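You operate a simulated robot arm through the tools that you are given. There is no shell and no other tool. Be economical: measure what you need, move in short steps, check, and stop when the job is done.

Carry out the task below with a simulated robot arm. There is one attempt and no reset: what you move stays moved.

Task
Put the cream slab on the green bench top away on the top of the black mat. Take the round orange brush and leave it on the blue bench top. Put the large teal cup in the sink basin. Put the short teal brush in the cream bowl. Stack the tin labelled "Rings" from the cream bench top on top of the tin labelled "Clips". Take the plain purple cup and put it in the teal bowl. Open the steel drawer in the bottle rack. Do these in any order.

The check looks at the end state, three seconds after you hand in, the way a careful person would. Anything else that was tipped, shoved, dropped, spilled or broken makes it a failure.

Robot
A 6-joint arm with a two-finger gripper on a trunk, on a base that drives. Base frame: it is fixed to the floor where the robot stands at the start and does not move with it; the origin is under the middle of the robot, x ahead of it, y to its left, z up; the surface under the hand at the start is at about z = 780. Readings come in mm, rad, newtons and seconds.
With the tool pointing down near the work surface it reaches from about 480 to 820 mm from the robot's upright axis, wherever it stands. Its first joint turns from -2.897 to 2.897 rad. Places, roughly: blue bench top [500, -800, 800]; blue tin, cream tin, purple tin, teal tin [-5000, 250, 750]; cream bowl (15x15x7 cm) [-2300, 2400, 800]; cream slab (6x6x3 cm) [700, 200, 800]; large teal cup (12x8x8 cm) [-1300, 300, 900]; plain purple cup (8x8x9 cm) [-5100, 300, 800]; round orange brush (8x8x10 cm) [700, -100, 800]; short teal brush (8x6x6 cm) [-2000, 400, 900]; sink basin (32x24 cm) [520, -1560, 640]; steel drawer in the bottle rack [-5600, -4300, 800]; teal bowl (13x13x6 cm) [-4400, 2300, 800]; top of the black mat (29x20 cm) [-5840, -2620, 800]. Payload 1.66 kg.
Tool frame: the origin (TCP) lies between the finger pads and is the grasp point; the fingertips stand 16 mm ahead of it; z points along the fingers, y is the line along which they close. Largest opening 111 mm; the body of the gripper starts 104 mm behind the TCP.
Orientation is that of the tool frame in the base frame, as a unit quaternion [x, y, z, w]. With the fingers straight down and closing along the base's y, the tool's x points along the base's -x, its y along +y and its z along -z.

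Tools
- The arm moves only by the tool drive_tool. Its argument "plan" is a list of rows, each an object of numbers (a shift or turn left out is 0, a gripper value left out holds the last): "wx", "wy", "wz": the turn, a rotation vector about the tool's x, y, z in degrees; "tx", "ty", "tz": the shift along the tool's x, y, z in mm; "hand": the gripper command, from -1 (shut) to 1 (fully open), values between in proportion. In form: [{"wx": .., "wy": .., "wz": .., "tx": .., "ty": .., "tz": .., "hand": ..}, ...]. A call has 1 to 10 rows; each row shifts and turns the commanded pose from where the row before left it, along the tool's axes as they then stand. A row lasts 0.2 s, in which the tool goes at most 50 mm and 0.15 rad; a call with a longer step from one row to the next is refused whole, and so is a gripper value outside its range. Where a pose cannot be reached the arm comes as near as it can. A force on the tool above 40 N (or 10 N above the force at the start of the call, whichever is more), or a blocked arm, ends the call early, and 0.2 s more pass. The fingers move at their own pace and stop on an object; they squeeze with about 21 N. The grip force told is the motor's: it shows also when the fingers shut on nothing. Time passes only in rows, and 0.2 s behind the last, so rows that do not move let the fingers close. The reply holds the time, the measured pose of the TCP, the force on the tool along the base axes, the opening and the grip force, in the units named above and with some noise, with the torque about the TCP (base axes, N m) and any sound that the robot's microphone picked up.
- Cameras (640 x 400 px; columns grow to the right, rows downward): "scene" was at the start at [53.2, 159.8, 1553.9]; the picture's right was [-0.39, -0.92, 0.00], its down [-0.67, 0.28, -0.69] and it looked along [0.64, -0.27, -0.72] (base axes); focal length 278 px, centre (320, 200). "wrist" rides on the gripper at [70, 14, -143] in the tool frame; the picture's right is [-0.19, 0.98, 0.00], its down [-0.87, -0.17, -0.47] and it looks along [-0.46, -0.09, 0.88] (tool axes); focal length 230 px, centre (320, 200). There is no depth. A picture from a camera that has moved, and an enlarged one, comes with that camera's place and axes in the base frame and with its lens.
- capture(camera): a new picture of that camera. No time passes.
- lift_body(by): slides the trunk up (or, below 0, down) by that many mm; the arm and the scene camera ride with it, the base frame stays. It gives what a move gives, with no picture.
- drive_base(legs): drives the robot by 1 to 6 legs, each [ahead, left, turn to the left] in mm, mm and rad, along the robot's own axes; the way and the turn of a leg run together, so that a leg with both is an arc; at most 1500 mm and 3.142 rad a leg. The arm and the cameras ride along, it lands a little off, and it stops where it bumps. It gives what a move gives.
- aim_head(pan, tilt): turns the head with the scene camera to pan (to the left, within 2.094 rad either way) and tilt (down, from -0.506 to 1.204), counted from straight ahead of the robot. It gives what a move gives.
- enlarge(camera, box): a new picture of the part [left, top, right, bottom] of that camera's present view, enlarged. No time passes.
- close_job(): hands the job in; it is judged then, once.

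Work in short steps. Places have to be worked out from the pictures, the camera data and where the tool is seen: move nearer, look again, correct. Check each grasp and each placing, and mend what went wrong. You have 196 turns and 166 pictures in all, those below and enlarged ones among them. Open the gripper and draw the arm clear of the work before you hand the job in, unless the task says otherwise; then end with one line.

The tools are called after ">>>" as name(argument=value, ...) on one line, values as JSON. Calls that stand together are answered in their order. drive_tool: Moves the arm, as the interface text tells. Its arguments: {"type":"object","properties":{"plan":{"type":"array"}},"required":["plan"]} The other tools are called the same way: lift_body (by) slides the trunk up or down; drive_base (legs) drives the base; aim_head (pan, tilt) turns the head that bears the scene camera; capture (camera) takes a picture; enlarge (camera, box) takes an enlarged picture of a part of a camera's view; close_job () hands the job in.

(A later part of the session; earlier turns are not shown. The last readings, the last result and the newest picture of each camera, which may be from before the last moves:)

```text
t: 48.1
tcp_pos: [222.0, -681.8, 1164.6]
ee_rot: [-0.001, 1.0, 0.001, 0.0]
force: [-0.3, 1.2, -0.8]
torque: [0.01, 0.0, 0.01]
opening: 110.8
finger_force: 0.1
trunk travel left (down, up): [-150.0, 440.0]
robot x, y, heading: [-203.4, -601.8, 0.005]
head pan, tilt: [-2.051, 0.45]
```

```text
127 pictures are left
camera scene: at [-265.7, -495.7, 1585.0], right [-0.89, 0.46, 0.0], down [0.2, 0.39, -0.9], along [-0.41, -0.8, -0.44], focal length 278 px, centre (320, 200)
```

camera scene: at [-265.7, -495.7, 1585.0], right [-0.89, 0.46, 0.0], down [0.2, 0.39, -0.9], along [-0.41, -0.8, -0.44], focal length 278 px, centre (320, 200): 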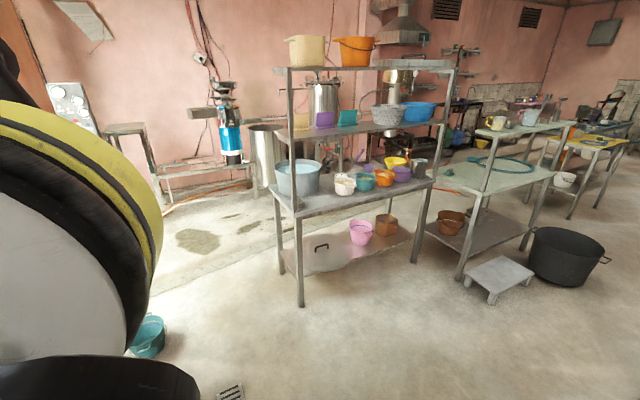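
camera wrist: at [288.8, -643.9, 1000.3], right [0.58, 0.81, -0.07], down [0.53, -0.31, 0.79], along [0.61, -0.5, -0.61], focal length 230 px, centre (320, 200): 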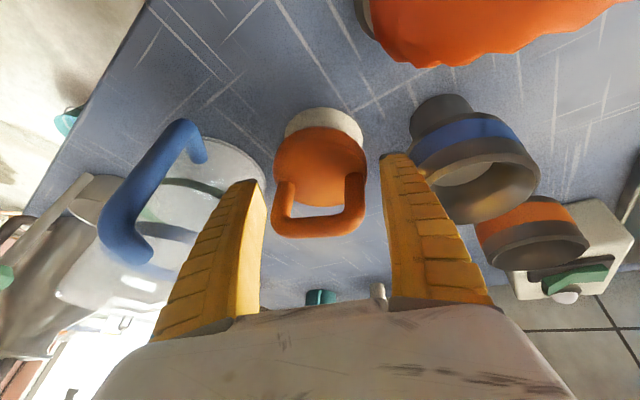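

The purple island lies at x<-845, y≈-140…450, with an aisle north of it up to y≈1520. I drive round its corner into the aisle and face south.

>>> drive_base(legs=[[-100, 0, 0], [0, 1500, 0], [0, 80, 0], [0, 0, -1.571], [0, -900, 0]])

>>> aim_head(pan=-0.2, tilt=0.7)

>>> capture(camera="scene")

>>> capture(camera="wrist")

```text
t: 64.8
tcp_pos: [-1234.6, 496.0, 1164.7]
ee_rot: [0.684, 0.729, 0.0, 0.0]
force: [-0.6, -0.1, 0.7]
torque: [-0.01, -0.05, 0.01]
opening: 110.9
finger_force: 0.0
trunk travel left (down, up): [-150.0, 440.0]
robot x, y, heading: [-1183.8, 928.0, -1.511]
head pan, tilt: [-2.051, 0.45]
```

```text
t: 66.7
tcp_pos: [-1234.7, 496.7, 1163.2]
ee_rot: [0.685, 0.729, 0.0, 0.0]
force: [-1.1, 0.3, -0.4]
torque: [0.01, 0.01, -0.01]
opening: 111.0
finger_force: 0.1
trunk travel left (down, up): [-150.0, 440.0]
robot x, y, heading: [-1183.4, 926.8, -1.509]
head pan, tilt: [-0.201, 0.7]
```

```text
126 pictures are left
camera scene: at [-1007.3, 875.0, 1562.9], right [-0.99, 0.14, 0.0], down [0.09, 0.64, -0.77], along [-0.11, -0.76, -0.64], focal length 278 px, centre (320, 200)
```

scene: 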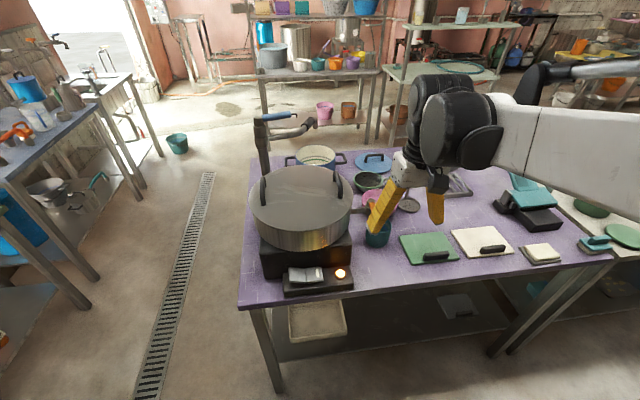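

```text
125 pictures are left
camera wrist: at [-1225.6, 566.4, 1305.8], right [0.99, -0.13, 0.0], down [-0.11, -0.87, 0.47], along [-0.06, -0.47, -0.88], focal length 230 px, centre (320, 200)
```

wrist: 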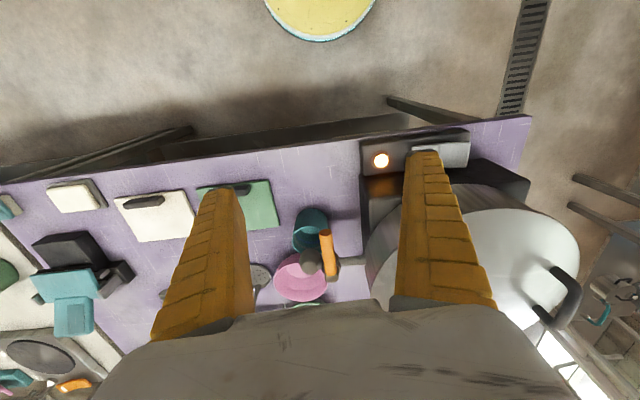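

The teal cup is visible beside the big pot, next to a pink bowl. I enlarge it in both views.

>>> enlarge(camera="wrist", box=[230, 160, 400, 310])

>>> enlarge(camera="scene", box=[300, 140, 460, 290])

```text
2.67 times, centred on (315, 235) of wrist
camera zoom: at [-1225.6, 566.4, 1305.8], right [0.99, -0.13, 0.0], down [-0.11, -0.87, 0.47], along [-0.06, -0.47, -0.88], focal length 614 px, centre (333, 107)
```

zoom: 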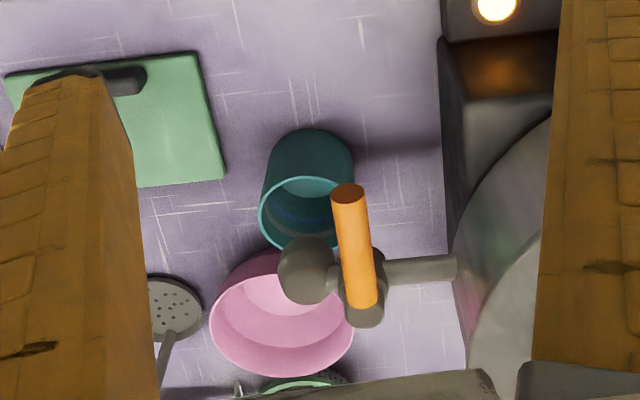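

```text
2.67 times, centred on (380, 215) of scene
camera zoom: at [-1007.3, 875.0, 1562.9], right [-0.99, 0.14, 0.0], down [0.09, 0.64, -0.77], along [-0.11, -0.76, -0.64], focal length 741 px, centre (160, 160)
```

zoom: 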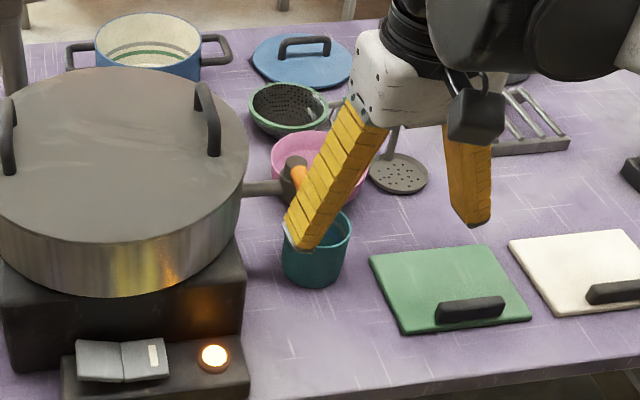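

Rim is at about (-1279, 294, 950). The pot's spigot with an orange lever is close by, so I move the hand west to see the gap without the fingers in the way.

>>> drive_tool(plan=[{"ty": -48}, {"ty": -48}, {"ty": -48}, {}])

>>> enlarge(camera="scene", box=[300, 140, 460, 290])

>>> capture(camera="wrist")

```text
t: 67.7
tcp_pos: [-1376.6, 489.2, 1162.5]
ee_rot: [0.685, 0.729, 0.0, 0.0]
force: [0.2, -0.2, -1.0]
torque: [0.03, -0.03, 0.03]
opening: 111.2
finger_force: 0.1
trunk travel left (down, up): [-150.0, 440.0]
robot x, y, heading: [-1185.8, 926.7, -1.512]
head pan, tilt: [-0.201, 0.7]
```

```text
2.67 times, centred on (380, 215) of scene
camera zoom: at [-1007.1, 875.1, 1562.9], right [-0.99, 0.14, 0.0], down [0.09, 0.64, -0.77], along [-0.11, -0.76, -0.64], focal length 741 px, centre (160, 160)
```

zoom: 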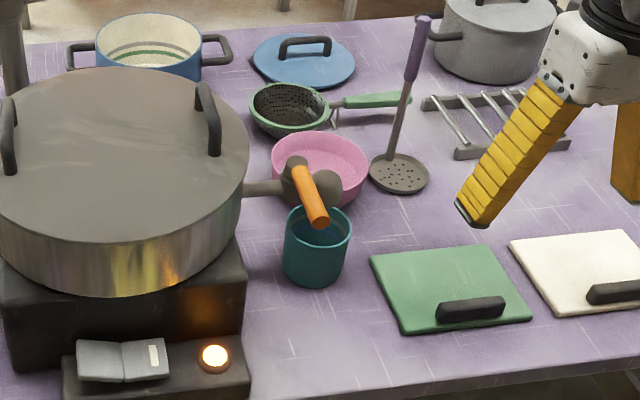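

```text
121 pictures are left
camera wrist: at [-1367.7, 559.0, 1304.6], right [0.99, -0.13, 0.0], down [-0.11, -0.87, 0.47], along [-0.06, -0.47, -0.88], focal length 230 px, centre (320, 200)
```

wrist: 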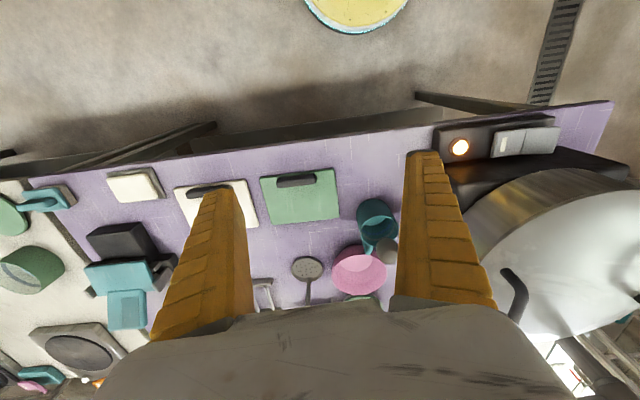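

Triangulation puts the spout right above the cup (≈z 1008) and the lever end at (-1243, 367, 1033), so a vertical grasp is out. I'll tilt the hand 55° and come in from the north under the lever; first line up and tilt away from things.

>>> drive_tool(plan=[{"ty": 42}, {"ty": 42}, {"wy": -7.86}, {"wy": -7.86}, {"wy": -7.86}, {"wy": -7.86}, {"wy": -7.86}, {"wy": -7.86}, {"wy": -7.84}, {}])

>>> lift_body(by=-150)

>>> capture(camera="wrist")

>>> capture(camera="scene")

```text
t: 69.9
tcp_pos: [-1294.6, 492.4, 1163.5]
ee_rot: [0.608, 0.647, -0.316, 0.335]
force: [-0.1, 0.0, -0.7]
torque: [0.01, -0.02, -0.02]
opening: 110.8
finger_force: 0.1
trunk travel left (down, up): [-150.0, 440.0]
robot x, y, heading: [-1184.7, 925.5, -1.511]
head pan, tilt: [-0.201, 0.7]
```

```text
t: 71.6
tcp_pos: [-1293.5, 492.7, 1014.3]
ee_rot: [0.608, 0.646, -0.317, 0.336]
force: [-0.2, 0.6, -0.2]
torque: [0.03, 0.01, -0.03]
opening: 111.0
finger_force: 0.1
trunk travel left (down, up): [0.0, 590.0]
robot x, y, heading: [-1183.5, 928.1, -1.513]
head pan, tilt: [-0.201, 0.7]
```

```text
120 pictures are left
camera wrist: at [-1290.0, 649.8, 1038.4], right [0.99, -0.05, 0.15], down [-0.16, -0.12, 0.98], along [-0.03, -0.99, -0.13], focal length 230 px, centre (320, 200)
```

wrist: 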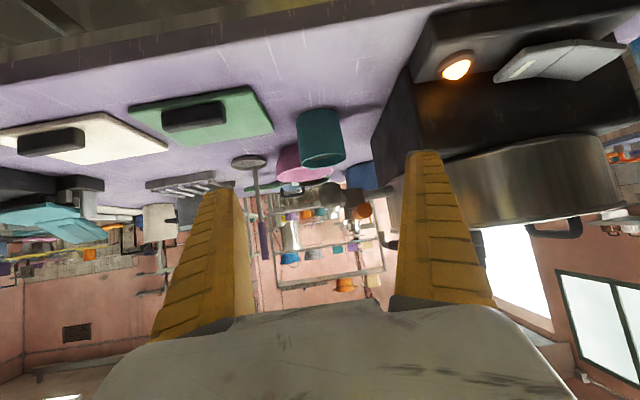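

```text
119 pictures are left
camera scene: at [-1007.2, 875.0, 1413.0], right [-0.99, 0.14, 0.0], down [0.09, 0.64, -0.76], along [-0.11, -0.76, -0.64], focal length 278 px, centre (320, 200)
```

scene: 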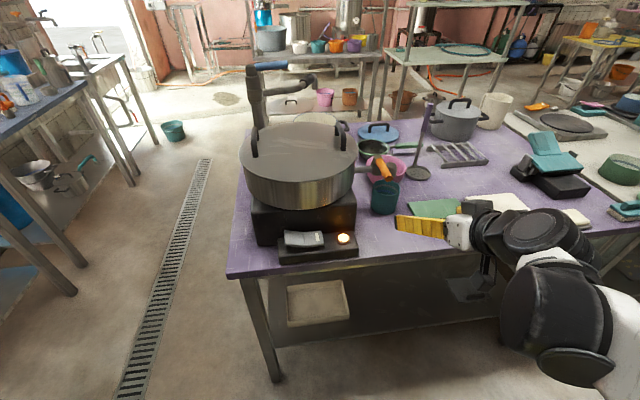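

The cup is lined up (x≈-1283, z 865–945). I lower to about z=912 ahead of the table's edge and check.

>>> drive_tool(plan=[{"tx": 41, "tz": 28.7}, {"tx": 41, "tz": 28.7}, {}])

>>> capture(camera="wrist")

>>> enlarge(camera="scene", box=[340, 100, 560, 320])

```text
t: 72.4
tcp_pos: [-1292.7, 491.9, 914.8]
ee_rot: [0.608, 0.646, -0.316, 0.335]
force: [0.0, -0.6, 0.5]
torque: [0.04, 0.0, 0.02]
opening: 111.0
finger_force: 0.0
trunk travel left (down, up): [0.0, 590.0]
robot x, y, heading: [-1182.9, 927.3, -1.513]
head pan, tilt: [-0.201, 0.7]
```

```text
118 pictures are left
camera wrist: at [-1288.6, 649.0, 939.7], right [0.99, -0.05, 0.15], down [-0.16, -0.12, 0.98], along [-0.03, -0.99, -0.13], focal length 230 px, centre (320, 200)
```

wrist: 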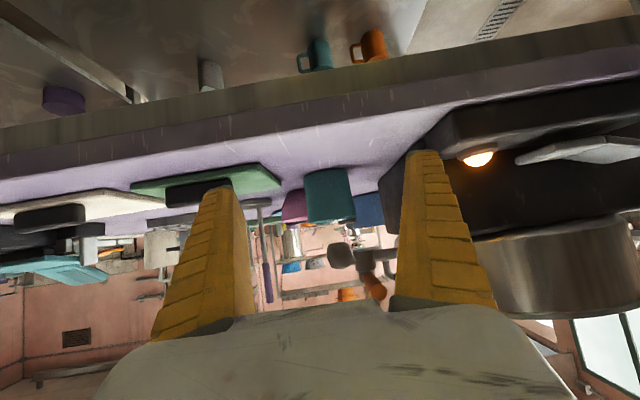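

```text
1.82 times, centred on (450, 210) of scene
camera zoom: at [-1007.5, 874.5, 1412.9], right [-0.99, 0.14, 0.0], down [0.09, 0.64, -0.76], along [-0.11, -0.76, -0.64], focal length 506 px, centre (84, 182)
```

zoom: 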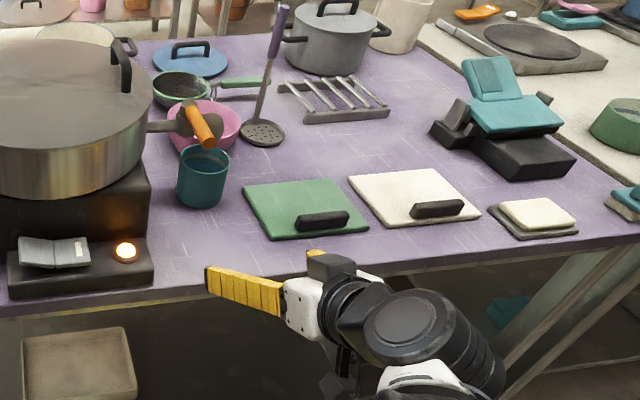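

The hand is level with the cup's middle and the lever will pass above. I move forward 185 mm with fingers open, then check before closing.

>>> drive_tool(plan=[{"tx": -26.5, "tz": 38}, {"tx": -26.5, "tz": 38}, {"tx": -26.5, "tz": 38}, {"tx": -26.5, "tz": 38}, {}])

>>> capture(camera="wrist")

>>> enlarge(camera="scene", box=[340, 100, 500, 260])

```text
t: 73.6
tcp_pos: [-1282.4, 308.3, 912.5]
ee_rot: [0.608, 0.646, -0.317, 0.336]
force: [0.3, -0.1, -0.3]
torque: [0.04, 0.01, -0.05]
opening: 111.0
finger_force: 0.1
trunk travel left (down, up): [0.0, 590.0]
robot x, y, heading: [-1182.9, 926.7, -1.503]
head pan, tilt: [-0.201, 0.7]
```

```text
116 pictures are left
camera wrist: at [-1278.3, 464.8, 936.6], right [0.99, -0.05, 0.15], down [-0.16, -0.12, 0.98], along [-0.03, -0.99, -0.13], focal length 230 px, centre (320, 200)
```

wrist: 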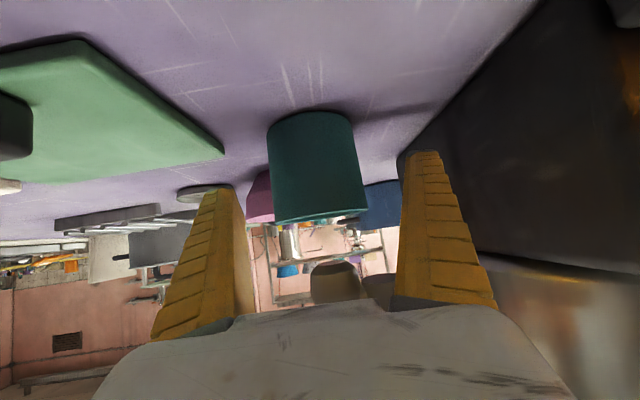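

```text
2.50 times, centred on (420, 180) of scene
camera zoom: at [-1007.2, 874.6, 1412.8], right [-0.99, 0.14, 0.0], down [0.09, 0.64, -0.76], along [-0.11, -0.76, -0.64], focal length 695 px, centre (70, 250)
```

zoom: 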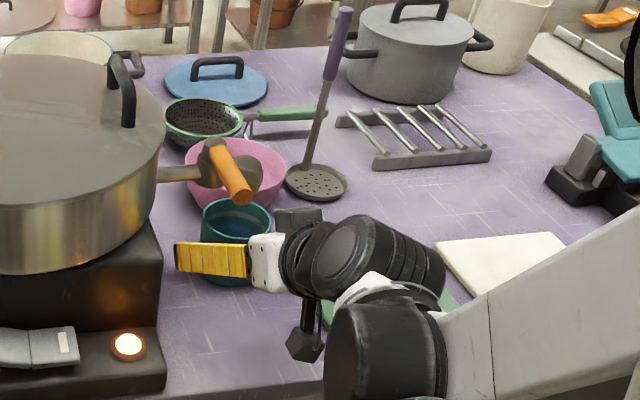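

The cup sits between the fingers, its centre about 10 mm beyond the TCP. I advance 10 mm and close.

>>> drive_tool(plan=[{"tx": -6, "tz": 8}, {}, {"hand": -1}, {"hand": -1}, {"hand": -1}])

>>> capture(camera="wrist")

```text
t: 74.8
tcp_pos: [-1280.6, 299.0, 913.0]
ee_rot: [0.609, 0.645, -0.317, 0.335]
force: [0.5, 0.5, 1.6]
torque: [0.02, -0.01, 0.0]
opening: 49.6
finger_force: 21.0
trunk travel left (down, up): [0.0, 590.0]
robot x, y, heading: [-1181.3, 926.1, -1.509]
head pan, tilt: [-0.201, 0.7]
```

```text
114 pictures are left
camera wrist: at [-1277.6, 455.7, 937.3], right [0.99, -0.05, 0.15], down [-0.16, -0.12, 0.98], along [-0.03, -0.99, -0.13], focal length 230 px, centre (320, 200)
```

wrist: 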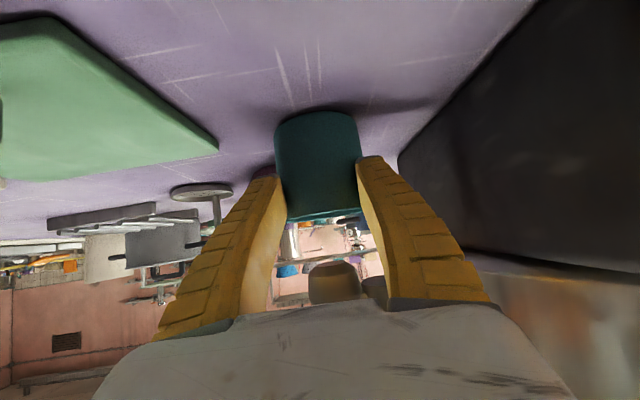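

The grip stopped at 50 mm. I lift 12 mm to test while still well below the spout.

>>> drive_tool(plan=[{"tx": -9.8, "tz": -6.9}, {}, {}])

>>> capture(camera="wrist")

>>> enlarge(camera="scene", box=[340, 100, 500, 260])

```text
t: 75.6
tcp_pos: [-1281.4, 299.4, 926.1]
ee_rot: [0.608, 0.646, -0.317, 0.336]
force: [0.4, -0.6, 0.7]
torque: [0.04, 0.01, -0.01]
opening: 48.8
finger_force: 20.6
trunk travel left (down, up): [0.0, 590.0]
robot x, y, heading: [-1183.9, 924.9, -1.509]
head pan, tilt: [-0.201, 0.7]
```

```text
113 pictures are left
camera wrist: at [-1277.2, 455.9, 950.1], right [0.99, -0.05, 0.15], down [-0.16, -0.12, 0.98], along [-0.03, -0.99, -0.13], focal length 230 px, centre (320, 200)
```

wrist: 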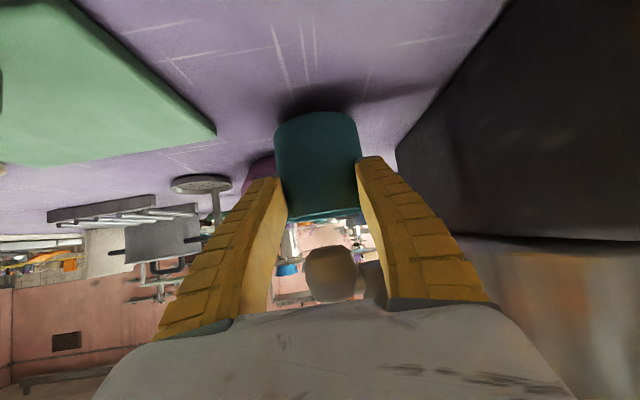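

```text
2.50 times, centred on (420, 180) of scene
camera zoom: at [-1007.3, 874.9, 1412.8], right [-0.99, 0.14, 0.0], down [0.09, 0.64, -0.76], along [-0.11, -0.76, -0.64], focal length 695 px, centre (70, 250)
```

zoom: 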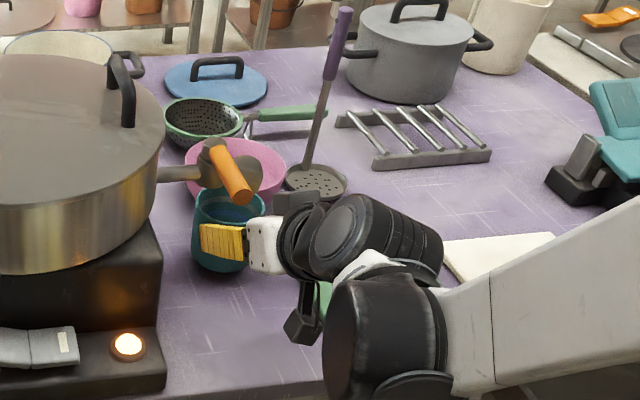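

The cup came up. I draw it north out from under the spout, staying low.

>>> drive_tool(plan=[{"tx": 14.4, "tz": -20.5}, {"tx": 14.4, "tz": -20.5}, {"tx": 14.4, "tz": -20.5}, {"tx": 14.4, "tz": -20.5}, {}])

>>> capture(camera="wrist")

>>> enlarge(camera="scene", box=[340, 120, 540, 320])

```text
t: 76.8
tcp_pos: [-1290.3, 398.3, 924.0]
ee_rot: [0.608, 0.646, -0.317, 0.336]
force: [-0.1, 0.3, -1.0]
torque: [0.04, -0.02, 0.01]
opening: 48.6
finger_force: 21.0
trunk travel left (down, up): [0.0, 590.0]
robot x, y, heading: [-1183.3, 927.1, -1.506]
head pan, tilt: [-0.201, 0.7]
```

```text
111 pictures are left
camera wrist: at [-1285.5, 555.4, 949.1], right [0.99, -0.05, 0.15], down [-0.16, -0.12, 0.98], along [-0.03, -0.99, -0.13], focal length 230 px, centre (320, 200)
```

wrist: 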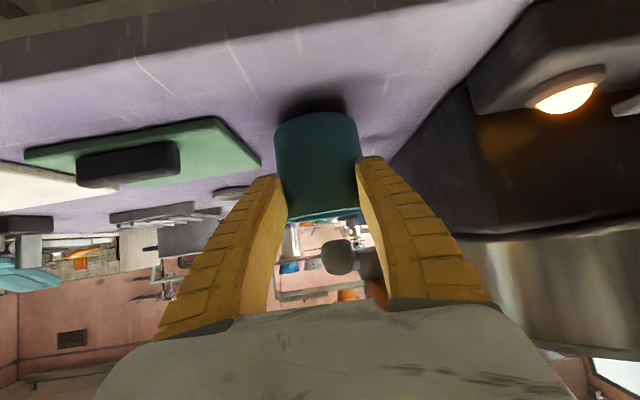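

```text
2.00 times, centred on (440, 220) of scene
camera zoom: at [-1007.2, 875.1, 1412.9], right [-0.99, 0.14, 0.0], down [0.09, 0.64, -0.77], along [-0.11, -0.76, -0.64], focal length 556 px, centre (80, 160)
```

zoom: 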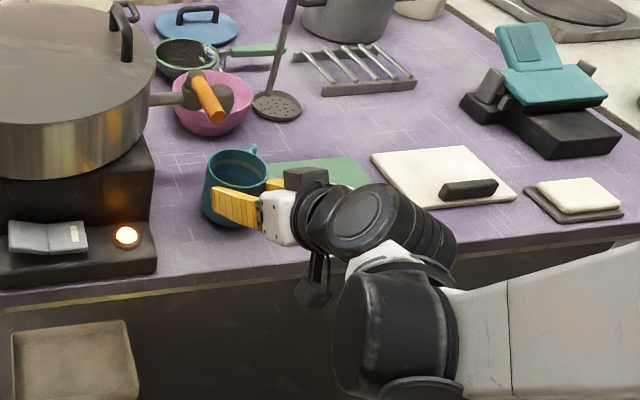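

The cup has a handle at the back and is held a bit off-centre, so I set it down here (slightly west of the lever) and will regrasp it from above for the sink.

>>> drive_tool(plan=[{"ty": -15}, {"tx": 4, "tz": 2.8}, {"tx": 4, "tz": 2.8}, {"tx": 3, "tz": 2.1}, {}])

>>> enlarge(camera="scene", box=[340, 120, 540, 320])

```text
t: 78.0
tcp_pos: [-1301.9, 397.8, 913.1]
ee_rot: [0.608, 0.646, -0.317, 0.336]
force: [-1.5, -0.9, 9.1]
torque: [-0.19, 0.0, 0.0]
opening: 49.0
finger_force: 21.0
trunk travel left (down, up): [0.0, 590.0]
robot x, y, heading: [-1180.0, 924.5, -1.511]
head pan, tilt: [-0.201, 0.7]
```

```text
2.00 times, centred on (440, 220) of scene
camera zoom: at [-1007.2, 875.5, 1413.0], right [-0.99, 0.14, 0.0], down [0.09, 0.64, -0.77], along [-0.11, -0.76, -0.64], focal length 556 px, centre (80, 160)
```

zoom: 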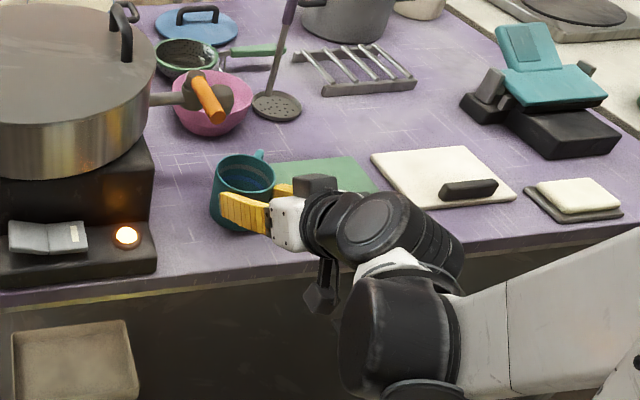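

Force shows contact with the table. I open and back out north, then rise.

>>> drive_tool(plan=[{"hand": 1}, {}, {"tx": 10, "tz": -14.3}, {"tx": 26, "tz": -37}, {"tx": 26, "tz": -37}, {}])

>>> lift_body(by=200)

>>> capture(camera="wrist")

>>> enlarge(camera="scene", box=[300, 160, 500, 320])

```text
t: 79.4
tcp_pos: [-1307.9, 503.7, 913.0]
ee_rot: [0.608, 0.646, -0.317, 0.336]
force: [0.3, 0.3, 0.7]
torque: [0.0, 0.02, -0.01]
opening: 110.7
finger_force: 0.1
trunk travel left (down, up): [0.0, 590.0]
robot x, y, heading: [-1180.8, 925.4, -1.506]
head pan, tilt: [-0.201, 0.7]
```

```text
t: 81.6
tcp_pos: [-1309.2, 502.7, 1112.5]
ee_rot: [0.608, 0.646, -0.317, 0.336]
force: [0.8, -0.6, 0.9]
torque: [0.01, -0.01, 0.03]
opening: 110.7
finger_force: 0.0
trunk travel left (down, up): [-200.0, 390.0]
robot x, y, heading: [-1185.6, 924.1, -1.507]
head pan, tilt: [-0.201, 0.7]
```

```text
108 pictures are left
camera wrist: at [-1304.0, 660.8, 1136.6], right [0.99, -0.05, 0.15], down [-0.16, -0.12, 0.98], along [-0.03, -0.99, -0.13], focal length 230 px, centre (320, 200)
```

wrist: 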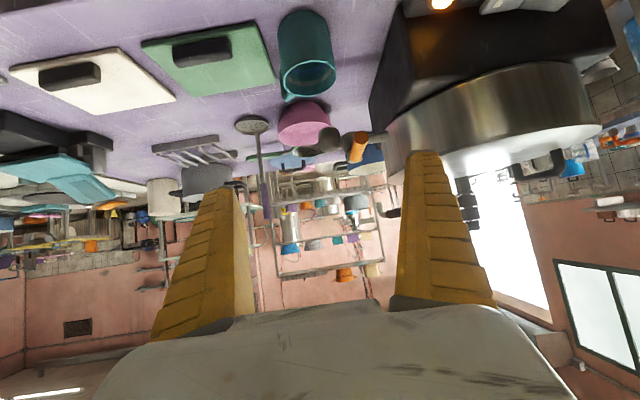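

```text
2.50 times, centred on (400, 240) of scene
camera zoom: at [-1007.2, 874.9, 1612.7], right [-0.99, 0.14, 0.0], down [0.09, 0.64, -0.76], along [-0.11, -0.76, -0.64], focal length 695 px, centre (120, 100)
```

zoom: 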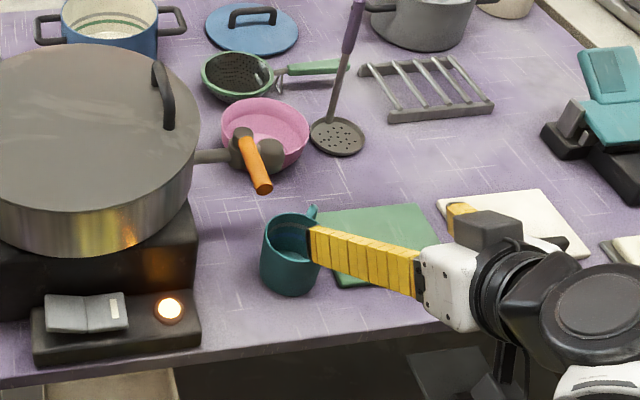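

The cup stands upright with its rim centred at about (-1302, 393, 945). I turn the hand back to vertical, go over the cup and check.

>>> drive_tool(plan=[{"wy": 7.86}, {"wy": 7.86}, {"wy": 7.86}, {"wy": 7.86}, {"wy": 7.86}, {"wy": 7.86}, {"wy": 7.84}, {"tx": -45}, {"tx": -45}, {"tx": -18}])

>>> drive_tool(plan=[{"tz": 40}, {}])

>>> capture(camera="wrist")

```text
t: 83.8
tcp_pos: [-1300.4, 396.5, 1114.9]
ee_rot: [0.685, 0.729, 0.0, -0.001]
force: [-0.4, 0.1, -1.0]
torque: [0.03, 0.0, 0.0]
opening: 110.9
finger_force: 0.1
trunk travel left (down, up): [-200.0, 390.0]
robot x, y, heading: [-1182.5, 925.2, -1.513]
head pan, tilt: [-0.201, 0.7]
```

```text
t: 84.4
tcp_pos: [-1300.2, 397.4, 1072.6]
ee_rot: [0.685, 0.729, 0.0, 0.0]
force: [-0.1, 0.6, 0.1]
torque: [0.0, 0.01, 0.03]
opening: 110.9
finger_force: 0.0
trunk travel left (down, up): [-200.0, 390.0]
robot x, y, heading: [-1184.0, 924.6, -1.513]
head pan, tilt: [-0.201, 0.7]
```

```text
106 pictures are left
camera wrist: at [-1290.1, 466.0, 1215.1], right [0.99, -0.13, 0.0], down [-0.11, -0.87, 0.47], along [-0.06, -0.47, -0.88], focal length 230 px, centre (320, 200)
```

wrist: 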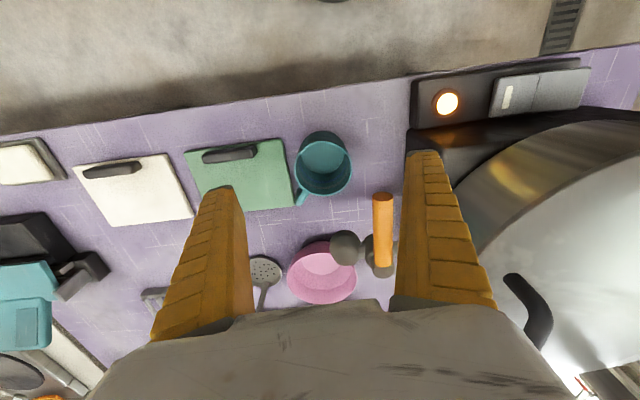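

In this view the cup centre is really near (-1298, 362), so a full straddle would come too close to the lever. I'll instead pinch the cup's north-west wall with one finger inside: rotate the hand 48°, half-close, and move over the wall.

>>> drive_tool(plan=[{"wz": 8, "hand": -0.1}, {"wz": 8}, {"wz": 8}, {"wz": 8}, {"wz": 8}, {"wz": 8}, {"tx": -23, "ty": -7}, {}])

>>> capture(camera="wrist")

>>> enlarge(camera="scene", box=[300, 100, 500, 300])

```text
t: 86.2
tcp_pos: [-1322.7, 385.9, 1071.2]
ee_rot: [0.922, 0.386, 0.0, -0.001]
force: [-0.1, -0.1, -0.1]
torque: [0.0, 0.01, 0.01]
opening: 52.3
finger_force: 1.7
trunk travel left (down, up): [-200.0, 390.0]
robot x, y, heading: [-1182.6, 925.1, -1.514]
head pan, tilt: [-0.201, 0.7]
```

```text
105 pictures are left
camera wrist: at [-1263.8, 425.0, 1213.2], right [0.57, -0.82, 0.0], down [-0.73, -0.5, 0.47], along [-0.39, -0.27, -0.88], focal length 230 px, centre (320, 200)
```

wrist: 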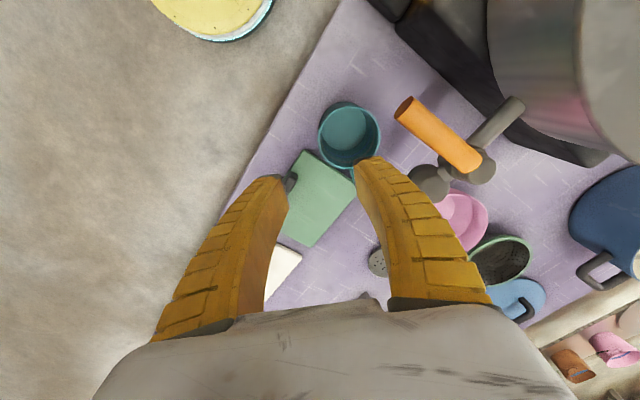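

```text
2.00 times, centred on (400, 200) of scene
camera zoom: at [-1007.1, 875.1, 1612.9], right [-0.99, 0.14, 0.0], down [0.09, 0.64, -0.77], along [-0.11, -0.76, -0.64], focal length 556 px, centre (160, 200)
```

zoom: 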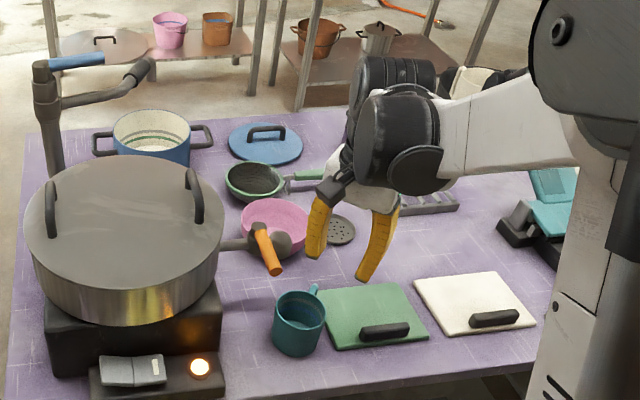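

The rim's left edge lies right under the TCP. I descend to just above the rim and check again.

>>> drive_tool(plan=[{"tz": 40}, {"tz": 40}, {"tz": 28}, {}])

>>> capture(camera="wrist")

>>> enlarge(camera="scene", box=[340, 160, 460, 280])

```text
t: 87.2
tcp_pos: [-1321.7, 383.8, 962.4]
ee_rot: [0.922, 0.387, -0.001, -0.001]
force: [0.4, 0.4, 0.9]
torque: [0.01, -0.03, -0.02]
opening: 52.2
finger_force: 1.5
trunk travel left (down, up): [-200.0, 390.0]
robot x, y, heading: [-1181.8, 923.3, -1.507]
head pan, tilt: [-0.201, 0.7]
```

```text
103 pictures are left
camera wrist: at [-1262.5, 423.5, 1104.5], right [0.57, -0.82, 0.0], down [-0.73, -0.5, 0.47], along [-0.39, -0.27, -0.88], focal length 230 px, centre (320, 200)
```

wrist: 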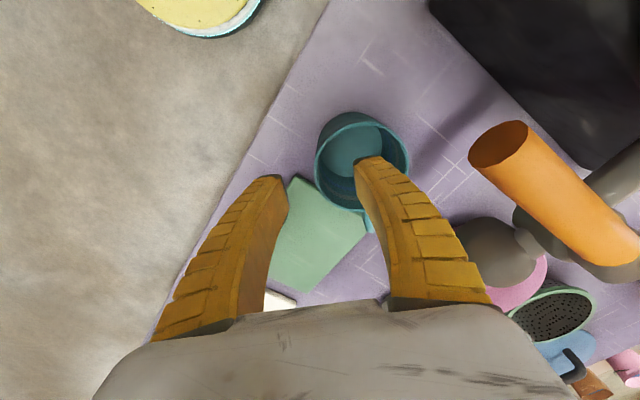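

```text
3.33 times, centred on (400, 220) of scene
camera zoom: at [-1007.2, 875.1, 1612.9], right [-0.99, 0.14, 0.0], down [0.09, 0.64, -0.77], along [-0.11, -0.76, -0.64], focal length 927 px, centre (53, 133)
```

zoom: 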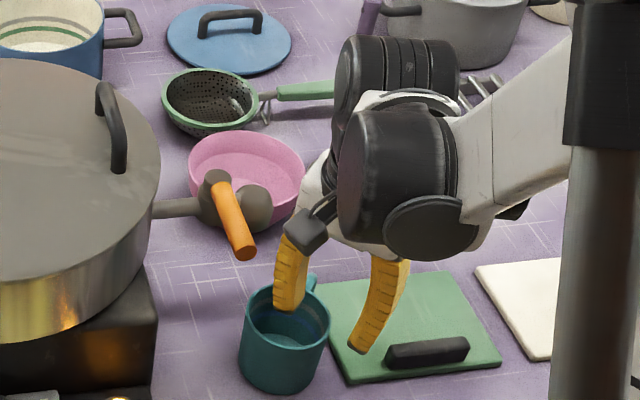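

The inner finger is over the cup's inside. I shift 9 mm to centre on the wall, go down to z≈908 and close.

>>> drive_tool(plan=[{"tx": 9}, {"tz": 27}, {"tz": 27}, {}, {"hand": -1}, {"hand": -1}, {"hand": -1}])

>>> capture(camera="wrist")

```text
t: 88.8
tcp_pos: [-1314.6, 390.0, 910.5]
ee_rot: [0.922, 0.387, 0.0, -0.001]
force: [0.0, -0.5, 0.4]
torque: [-0.01, 0.01, -0.01]
opening: 6.1
finger_force: 20.9
trunk travel left (down, up): [-200.0, 390.0]
robot x, y, heading: [-1184.6, 926.7, -1.51]
head pan, tilt: [-0.201, 0.7]
```

```text
101 pictures are left
camera wrist: at [-1256.4, 429.7, 1051.4], right [0.57, -0.82, 0.0], down [-0.73, -0.5, 0.47], along [-0.39, -0.27, -0.88], focal length 230 px, centre (320, 200)
```

wrist: 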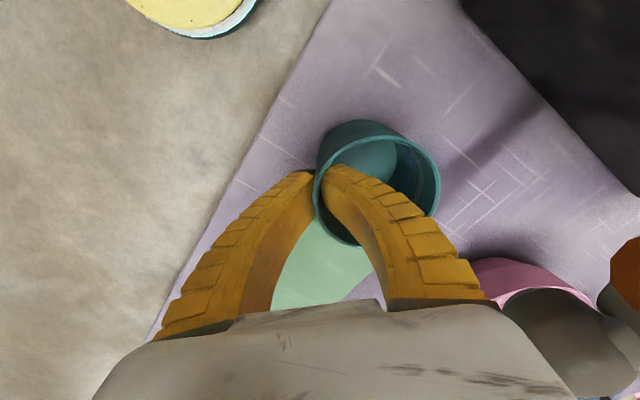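

The wall (6 mm) is pinched. I lift 30 mm and check.

>>> drive_tool(plan=[{"tz": -15}, {"tz": -20}, {}])

>>> enlarge(camera="scene", box=[340, 140, 480, 280])

```text
t: 89.6
tcp_pos: [-1315.5, 390.8, 945.1]
ee_rot: [0.922, 0.387, 0.0, -0.001]
force: [-0.3, 1.2, 0.3]
torque: [0.06, 0.02, 0.02]
opening: 6.2
finger_force: 21.1
trunk travel left (down, up): [-200.0, 390.0]
robot x, y, heading: [-1179.9, 923.5, -1.507]
head pan, tilt: [-0.201, 0.7]
```

```text
2.86 times, centred on (410, 210) of scene
camera zoom: at [-1007.3, 874.8, 1612.8], right [-0.99, 0.14, 0.0], down [0.09, 0.64, -0.76], along [-0.11, -0.76, -0.64], focal length 794 px, centre (63, 171)
```

zoom: 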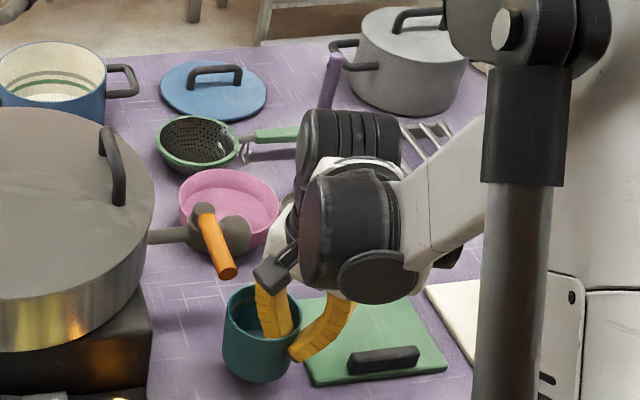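

The cup hangs upright and secure. I pull it north and up, raise the trunk a little, and drive round to the sink.

>>> drive_tool(plan=[{"tx": 30, "ty": -29}, {"tx": 30, "ty": -29}, {"tz": -45}, {"tz": -45}, {"tz": -45}, {}])

>>> lift_body(by=60)

>>> drive_base(legs=[[0, 870, 0], [0, 0, 1.51], [0, -1500, 0], [0, -950, 0]])

>>> aim_head(pan=-0.1, tilt=0.7)

>>> capture(camera="scene")

>>> capture(camera="wrist")

```text
t: 91.0
tcp_pos: [-1313.4, 474.3, 1084.6]
ee_rot: [0.922, 0.386, -0.001, -0.001]
force: [-0.4, 0.5, -0.8]
torque: [0.01, 0.03, 0.0]
opening: 6.1
finger_force: 21.0
trunk travel left (down, up): [-200.0, 390.0]
robot x, y, heading: [-1181.2, 925.4, -1.507]
head pan, tilt: [-0.201, 0.7]
```

```text
t: 92.0
tcp_pos: [-1314.5, 474.9, 1145.8]
ee_rot: [0.922, 0.387, 0.0, -0.001]
force: [-0.1, 0.1, -0.7]
torque: [0.0, 0.01, 0.03]
opening: 5.9
finger_force: 21.4
trunk travel left (down, up): [-260.0, 330.0]
robot x, y, heading: [-1185.6, 929.5, -1.512]
head pan, tilt: [-0.201, 0.7]
```

```text
t: 111.9
tcp_pos: [22.5, -1693.7, 1144.3]
ee_rot: [0.427, 0.904, 0.001, 0.0]
force: [0.5, -0.1, -1.0]
torque: [0.0, 0.02, 0.0]
opening: 6.1
finger_force: 20.6
trunk travel left (down, up): [-260.0, 330.0]
robot x, y, heading: [-409.8, -1515.8, -0.045]
head pan, tilt: [-0.201, 0.7]
```

```text
t: 112.6
tcp_pos: [23.1, -1693.6, 1143.4]
ee_rot: [0.426, 0.905, -0.001, 0.0]
force: [-0.4, -0.2, -1.5]
torque: [-0.02, -0.02, 0.03]
opening: 6.1
finger_force: 20.9
trunk travel left (down, up): [-260.0, 330.0]
robot x, y, heading: [-413.3, -1517.7, -0.043]
head pan, tilt: [-0.099, 0.7]
```

```text
99 pictures are left
camera scene: at [-340.8, -1336.9, 1672.8], right [-0.14, -0.99, 0.0], down [-0.64, 0.09, -0.76], along [0.76, -0.11, -0.64], focal length 278 px, centre (320, 200)
```

scene: 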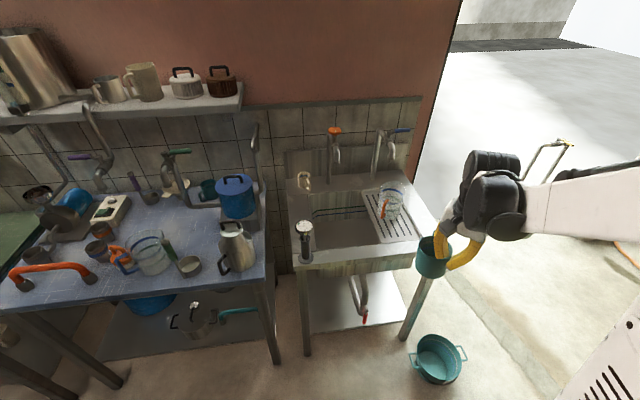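

```text
98 pictures are left
camera wrist: at [-11.1, -1631.7, 1286.8], right [0.88, 0.48, 0.0], down [0.42, -0.77, 0.47], along [0.23, -0.42, -0.88], focal length 230 px, centre (320, 200)
```

wrist: 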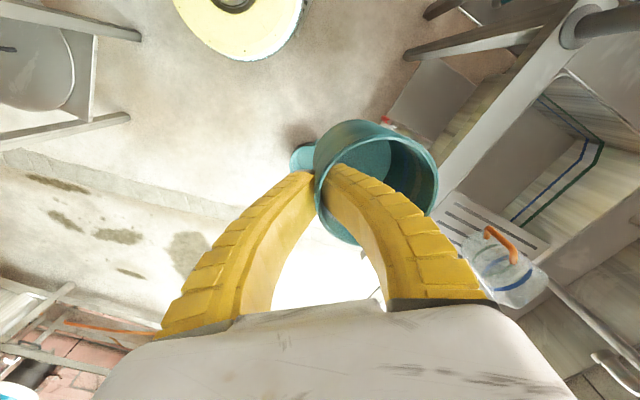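

The cup is still held and the sink is ahead. I enlarge the sink to see the taps and basin.

>>> enlarge(camera="scene", box=[270, 110, 450, 280])

```text
2.35 times, centred on (360, 195) of scene
camera zoom: at [-340.8, -1336.9, 1672.8], right [-0.14, -0.99, 0.0], down [-0.64, 0.09, -0.76], along [0.76, -0.11, -0.64], focal length 654 px, centre (226, 212)
```

zoom: 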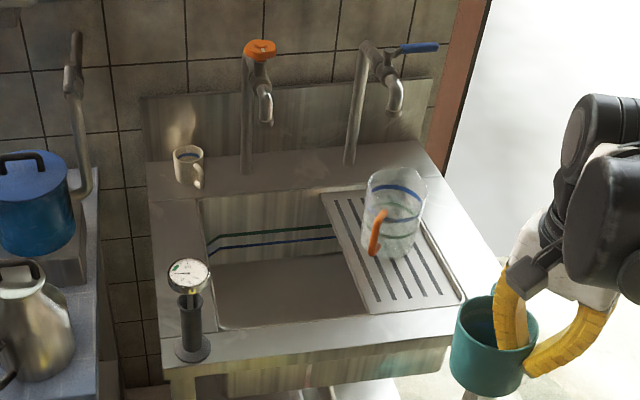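

The basin opening spans about x 360–690, y -1435…-1690, drainboard with a jug to its right. I drive up to the sink, keeping the cup high.

>>> drive_base(legs=[[0, 0, 0.043], [270, 0, 0]])

>>> drive_tool(plan=[{"tx": 31, "ty": 31}, {"tx": 31, "ty": 31}, {"tx": 28, "ty": 28}, {}])

>>> capture(camera="scene")

>>> capture(camera="wrist")

```text
t: 114.9
tcp_pos: [296.8, -1675.3, 1144.5]
ee_rot: [0.407, 0.913, -0.001, -0.001]
force: [0.5, -0.1, -0.7]
torque: [-0.02, 0.08, 0.03]
opening: 5.9
finger_force: 20.8
trunk travel left (down, up): [-260.0, 330.0]
robot x, y, heading: [-146.8, -1516.4, 0.008]
head pan, tilt: [-0.099, 0.7]
```

```text
t: 115.9
tcp_pos: [298.5, -1548.0, 1144.5]
ee_rot: [0.407, 0.913, 0.0, -0.001]
force: [-0.5, 0.5, -0.9]
torque: [0.01, 0.02, 0.0]
opening: 6.0
finger_force: 21.2
trunk travel left (down, up): [-260.0, 330.0]
robot x, y, heading: [-143.5, -1516.5, 0.002]
head pan, tilt: [-0.099, 0.7]
```

```text
96 pictures are left
camera scene: at [-82.9, -1334.1, 1672.9], right [-0.1, -1.0, 0.0], down [-0.64, 0.06, -0.76], along [0.76, -0.07, -0.64], focal length 278 px, centre (320, 200)
```

scene: 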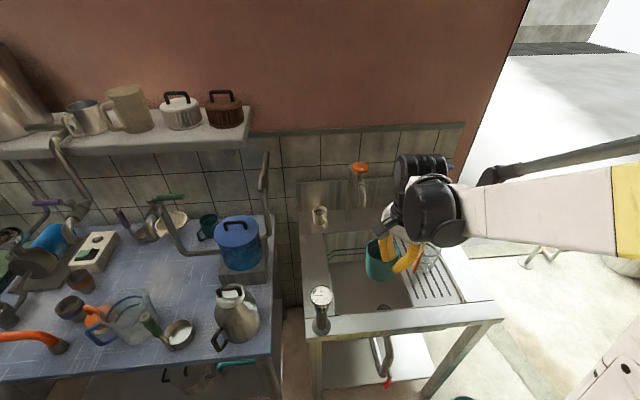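

```text
95 pictures are left
camera wrist: at [262.8, -1486.4, 1288.1], right [0.86, 0.52, 0.0], down [0.45, -0.76, 0.47], along [0.24, -0.41, -0.88], focal length 230 px, centre (320, 200)
```

wrist: 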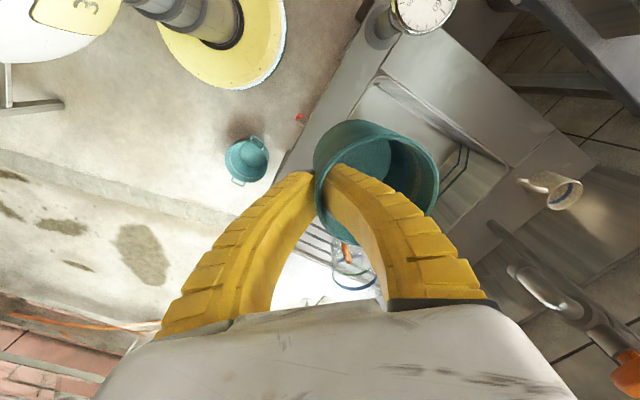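

I move the cup over the basin's middle, then lower the trunk fully (cup bottom just above the rim) and look.

>>> drive_tool(plan=[{"tx": -34.8, "ty": 27.5}, {"tx": -34.8, "ty": 27.5}, {"tx": -34.8, "ty": 27.5}, {"tx": -34.8, "ty": 27.5}, {}])

>>> lift_body(by=-250)

>>> capture(camera="scene")

>>> capture(camera="wrist")

```text
t: 117.1
tcp_pos: [475.1, -1578.0, 1143.0]
ee_rot: [0.407, 0.914, 0.0, 0.0]
force: [0.1, 0.1, -0.4]
torque: [-0.01, 0.03, -0.01]
opening: 6.1
finger_force: 20.8
trunk travel left (down, up): [-260.0, 330.0]
robot x, y, heading: [-145.8, -1517.9, 0.003]
head pan, tilt: [-0.099, 0.7]
```

```text
t: 119.7
tcp_pos: [475.2, -1579.1, 893.0]
ee_rot: [0.407, 0.914, -0.001, 0.0]
force: [-0.3, -0.6, -0.6]
torque: [-0.01, 0.0, 0.01]
opening: 6.0
finger_force: 21.4
trunk travel left (down, up): [-10.0, 580.0]
robot x, y, heading: [-146.0, -1515.2, 0.005]
head pan, tilt: [-0.099, 0.7]
```

```text
94 pictures are left
camera scene: at [-82.9, -1333.6, 1423.0], right [-0.1, -1.0, 0.0], down [-0.64, 0.06, -0.76], along [0.76, -0.07, -0.64], focal length 278 px, centre (320, 200)
```

scene: 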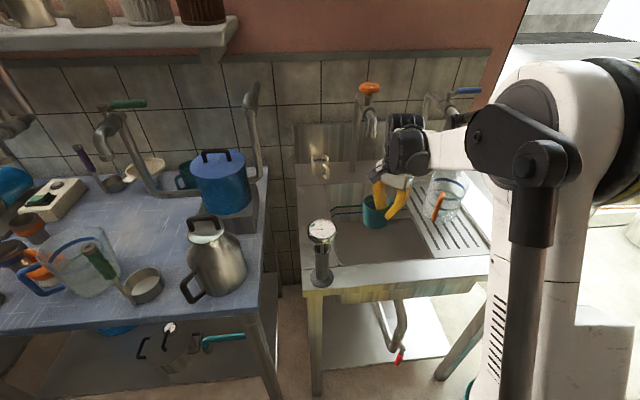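

```text
93 pictures are left
camera wrist: at [439.6, -1517.8, 1034.8], right [0.86, 0.52, 0.0], down [0.46, -0.75, 0.47], along [0.24, -0.41, -0.88], focal length 230 px, centre (320, 200)
```

wrist: 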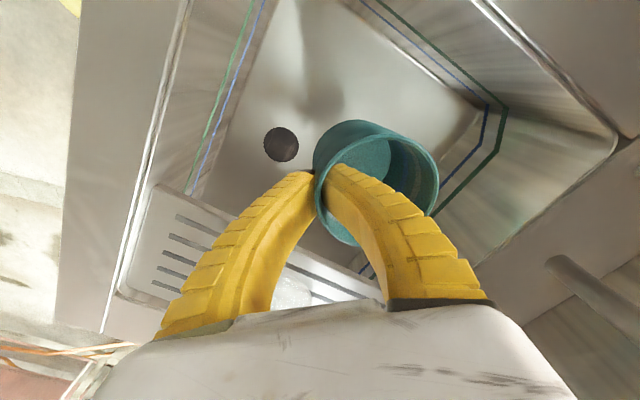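

The basin below is empty. I lower the cup 160 mm into it and then in small steps until contact.

>>> drive_tool(plan=[{"tz": 40}, {"tz": 40}, {"tz": 40}, {"tz": 35}, {}])

>>> capture(camera="scene")

>>> capture(camera="wrist")

```text
t: 120.9
tcp_pos: [473.3, -1579.5, 735.1]
ee_rot: [0.407, 0.914, -0.002, 0.0]
force: [0.0, 0.1, -0.7]
torque: [0.0, 0.02, 0.0]
opening: 5.7
finger_force: 20.6
trunk travel left (down, up): [-10.0, 580.0]
robot x, y, heading: [-150.1, -1517.2, -0.001]
head pan, tilt: [-0.099, 0.7]
```

```text
92 pictures are left
camera scene: at [-82.6, -1333.6, 1422.9], right [-0.1, -1.0, 0.0], down [-0.64, 0.06, -0.76], along [0.76, -0.07, -0.64], focal length 278 px, centre (320, 200)
```

scene: 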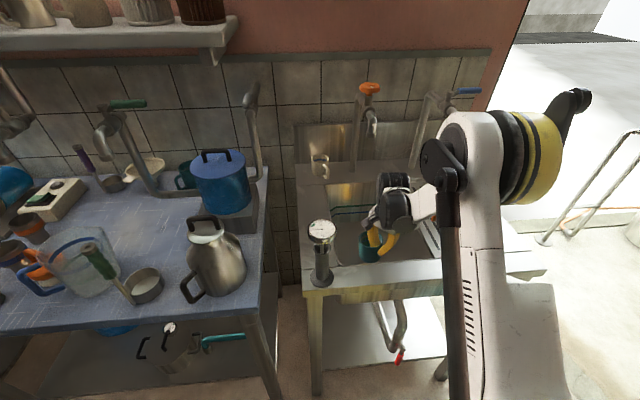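

```text
91 pictures are left
camera wrist: at [437.6, -1518.7, 878.0], right [0.86, 0.52, 0.0], down [0.46, -0.75, 0.47], along [0.24, -0.41, -0.88], focal length 230 px, centre (320, 200)
```

wrist: 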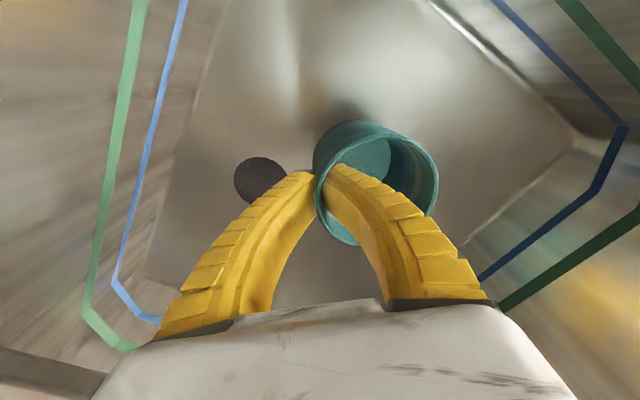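

Clear so far. I go down in small steps until the bottom touches.

>>> drive_tool(plan=[{"tz": 12}, {"tz": 10}, {"tz": 8}, {"tz": 6}, {"tz": 5}, {"tz": 5}, {"tz": 4}])

```text
t: 122.5
tcp_pos: [474.4, -1577.8, 687.7]
ee_rot: [0.406, 0.914, 0.0, 0.0]
force: [4.0, -4.5, 18.1]
torque: [0.16, -0.08, -0.07]
opening: 14.2
finger_force: 21.1
trunk travel left (down, up): [-10.0, 580.0]
robot x, y, heading: [-144.5, -1516.5, 0.002]
head pan, tilt: [-0.099, 0.7]
```

Contact is made (18 N). I relieve slightly, open moderately and look.

>>> drive_tool(plan=[{"tz": -4}, {"hand": -0.45}, {}, {}])

>>> capture(camera="wrist")

```text
t: 123.5
tcp_pos: [474.9, -1577.7, 690.7]
ee_rot: [0.407, 0.913, -0.001, 0.0]
force: [-1.0, -0.1, 0.3]
torque: [-0.02, 0.02, -0.01]
opening: 33.0
finger_force: 2.3
trunk travel left (down, up): [-10.0, 580.0]
robot x, y, heading: [-142.5, -1516.1, 0.003]
head pan, tilt: [-0.099, 0.7]
```

```text
90 pictures are left
camera wrist: at [438.3, -1516.8, 833.3], right [0.86, 0.52, 0.0], down [0.46, -0.75, 0.47], along [0.24, -0.41, -0.88], focal length 230 px, centre (320, 200)
```

wrist: 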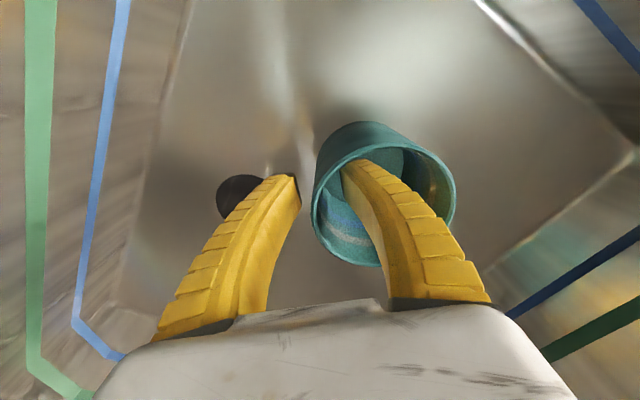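

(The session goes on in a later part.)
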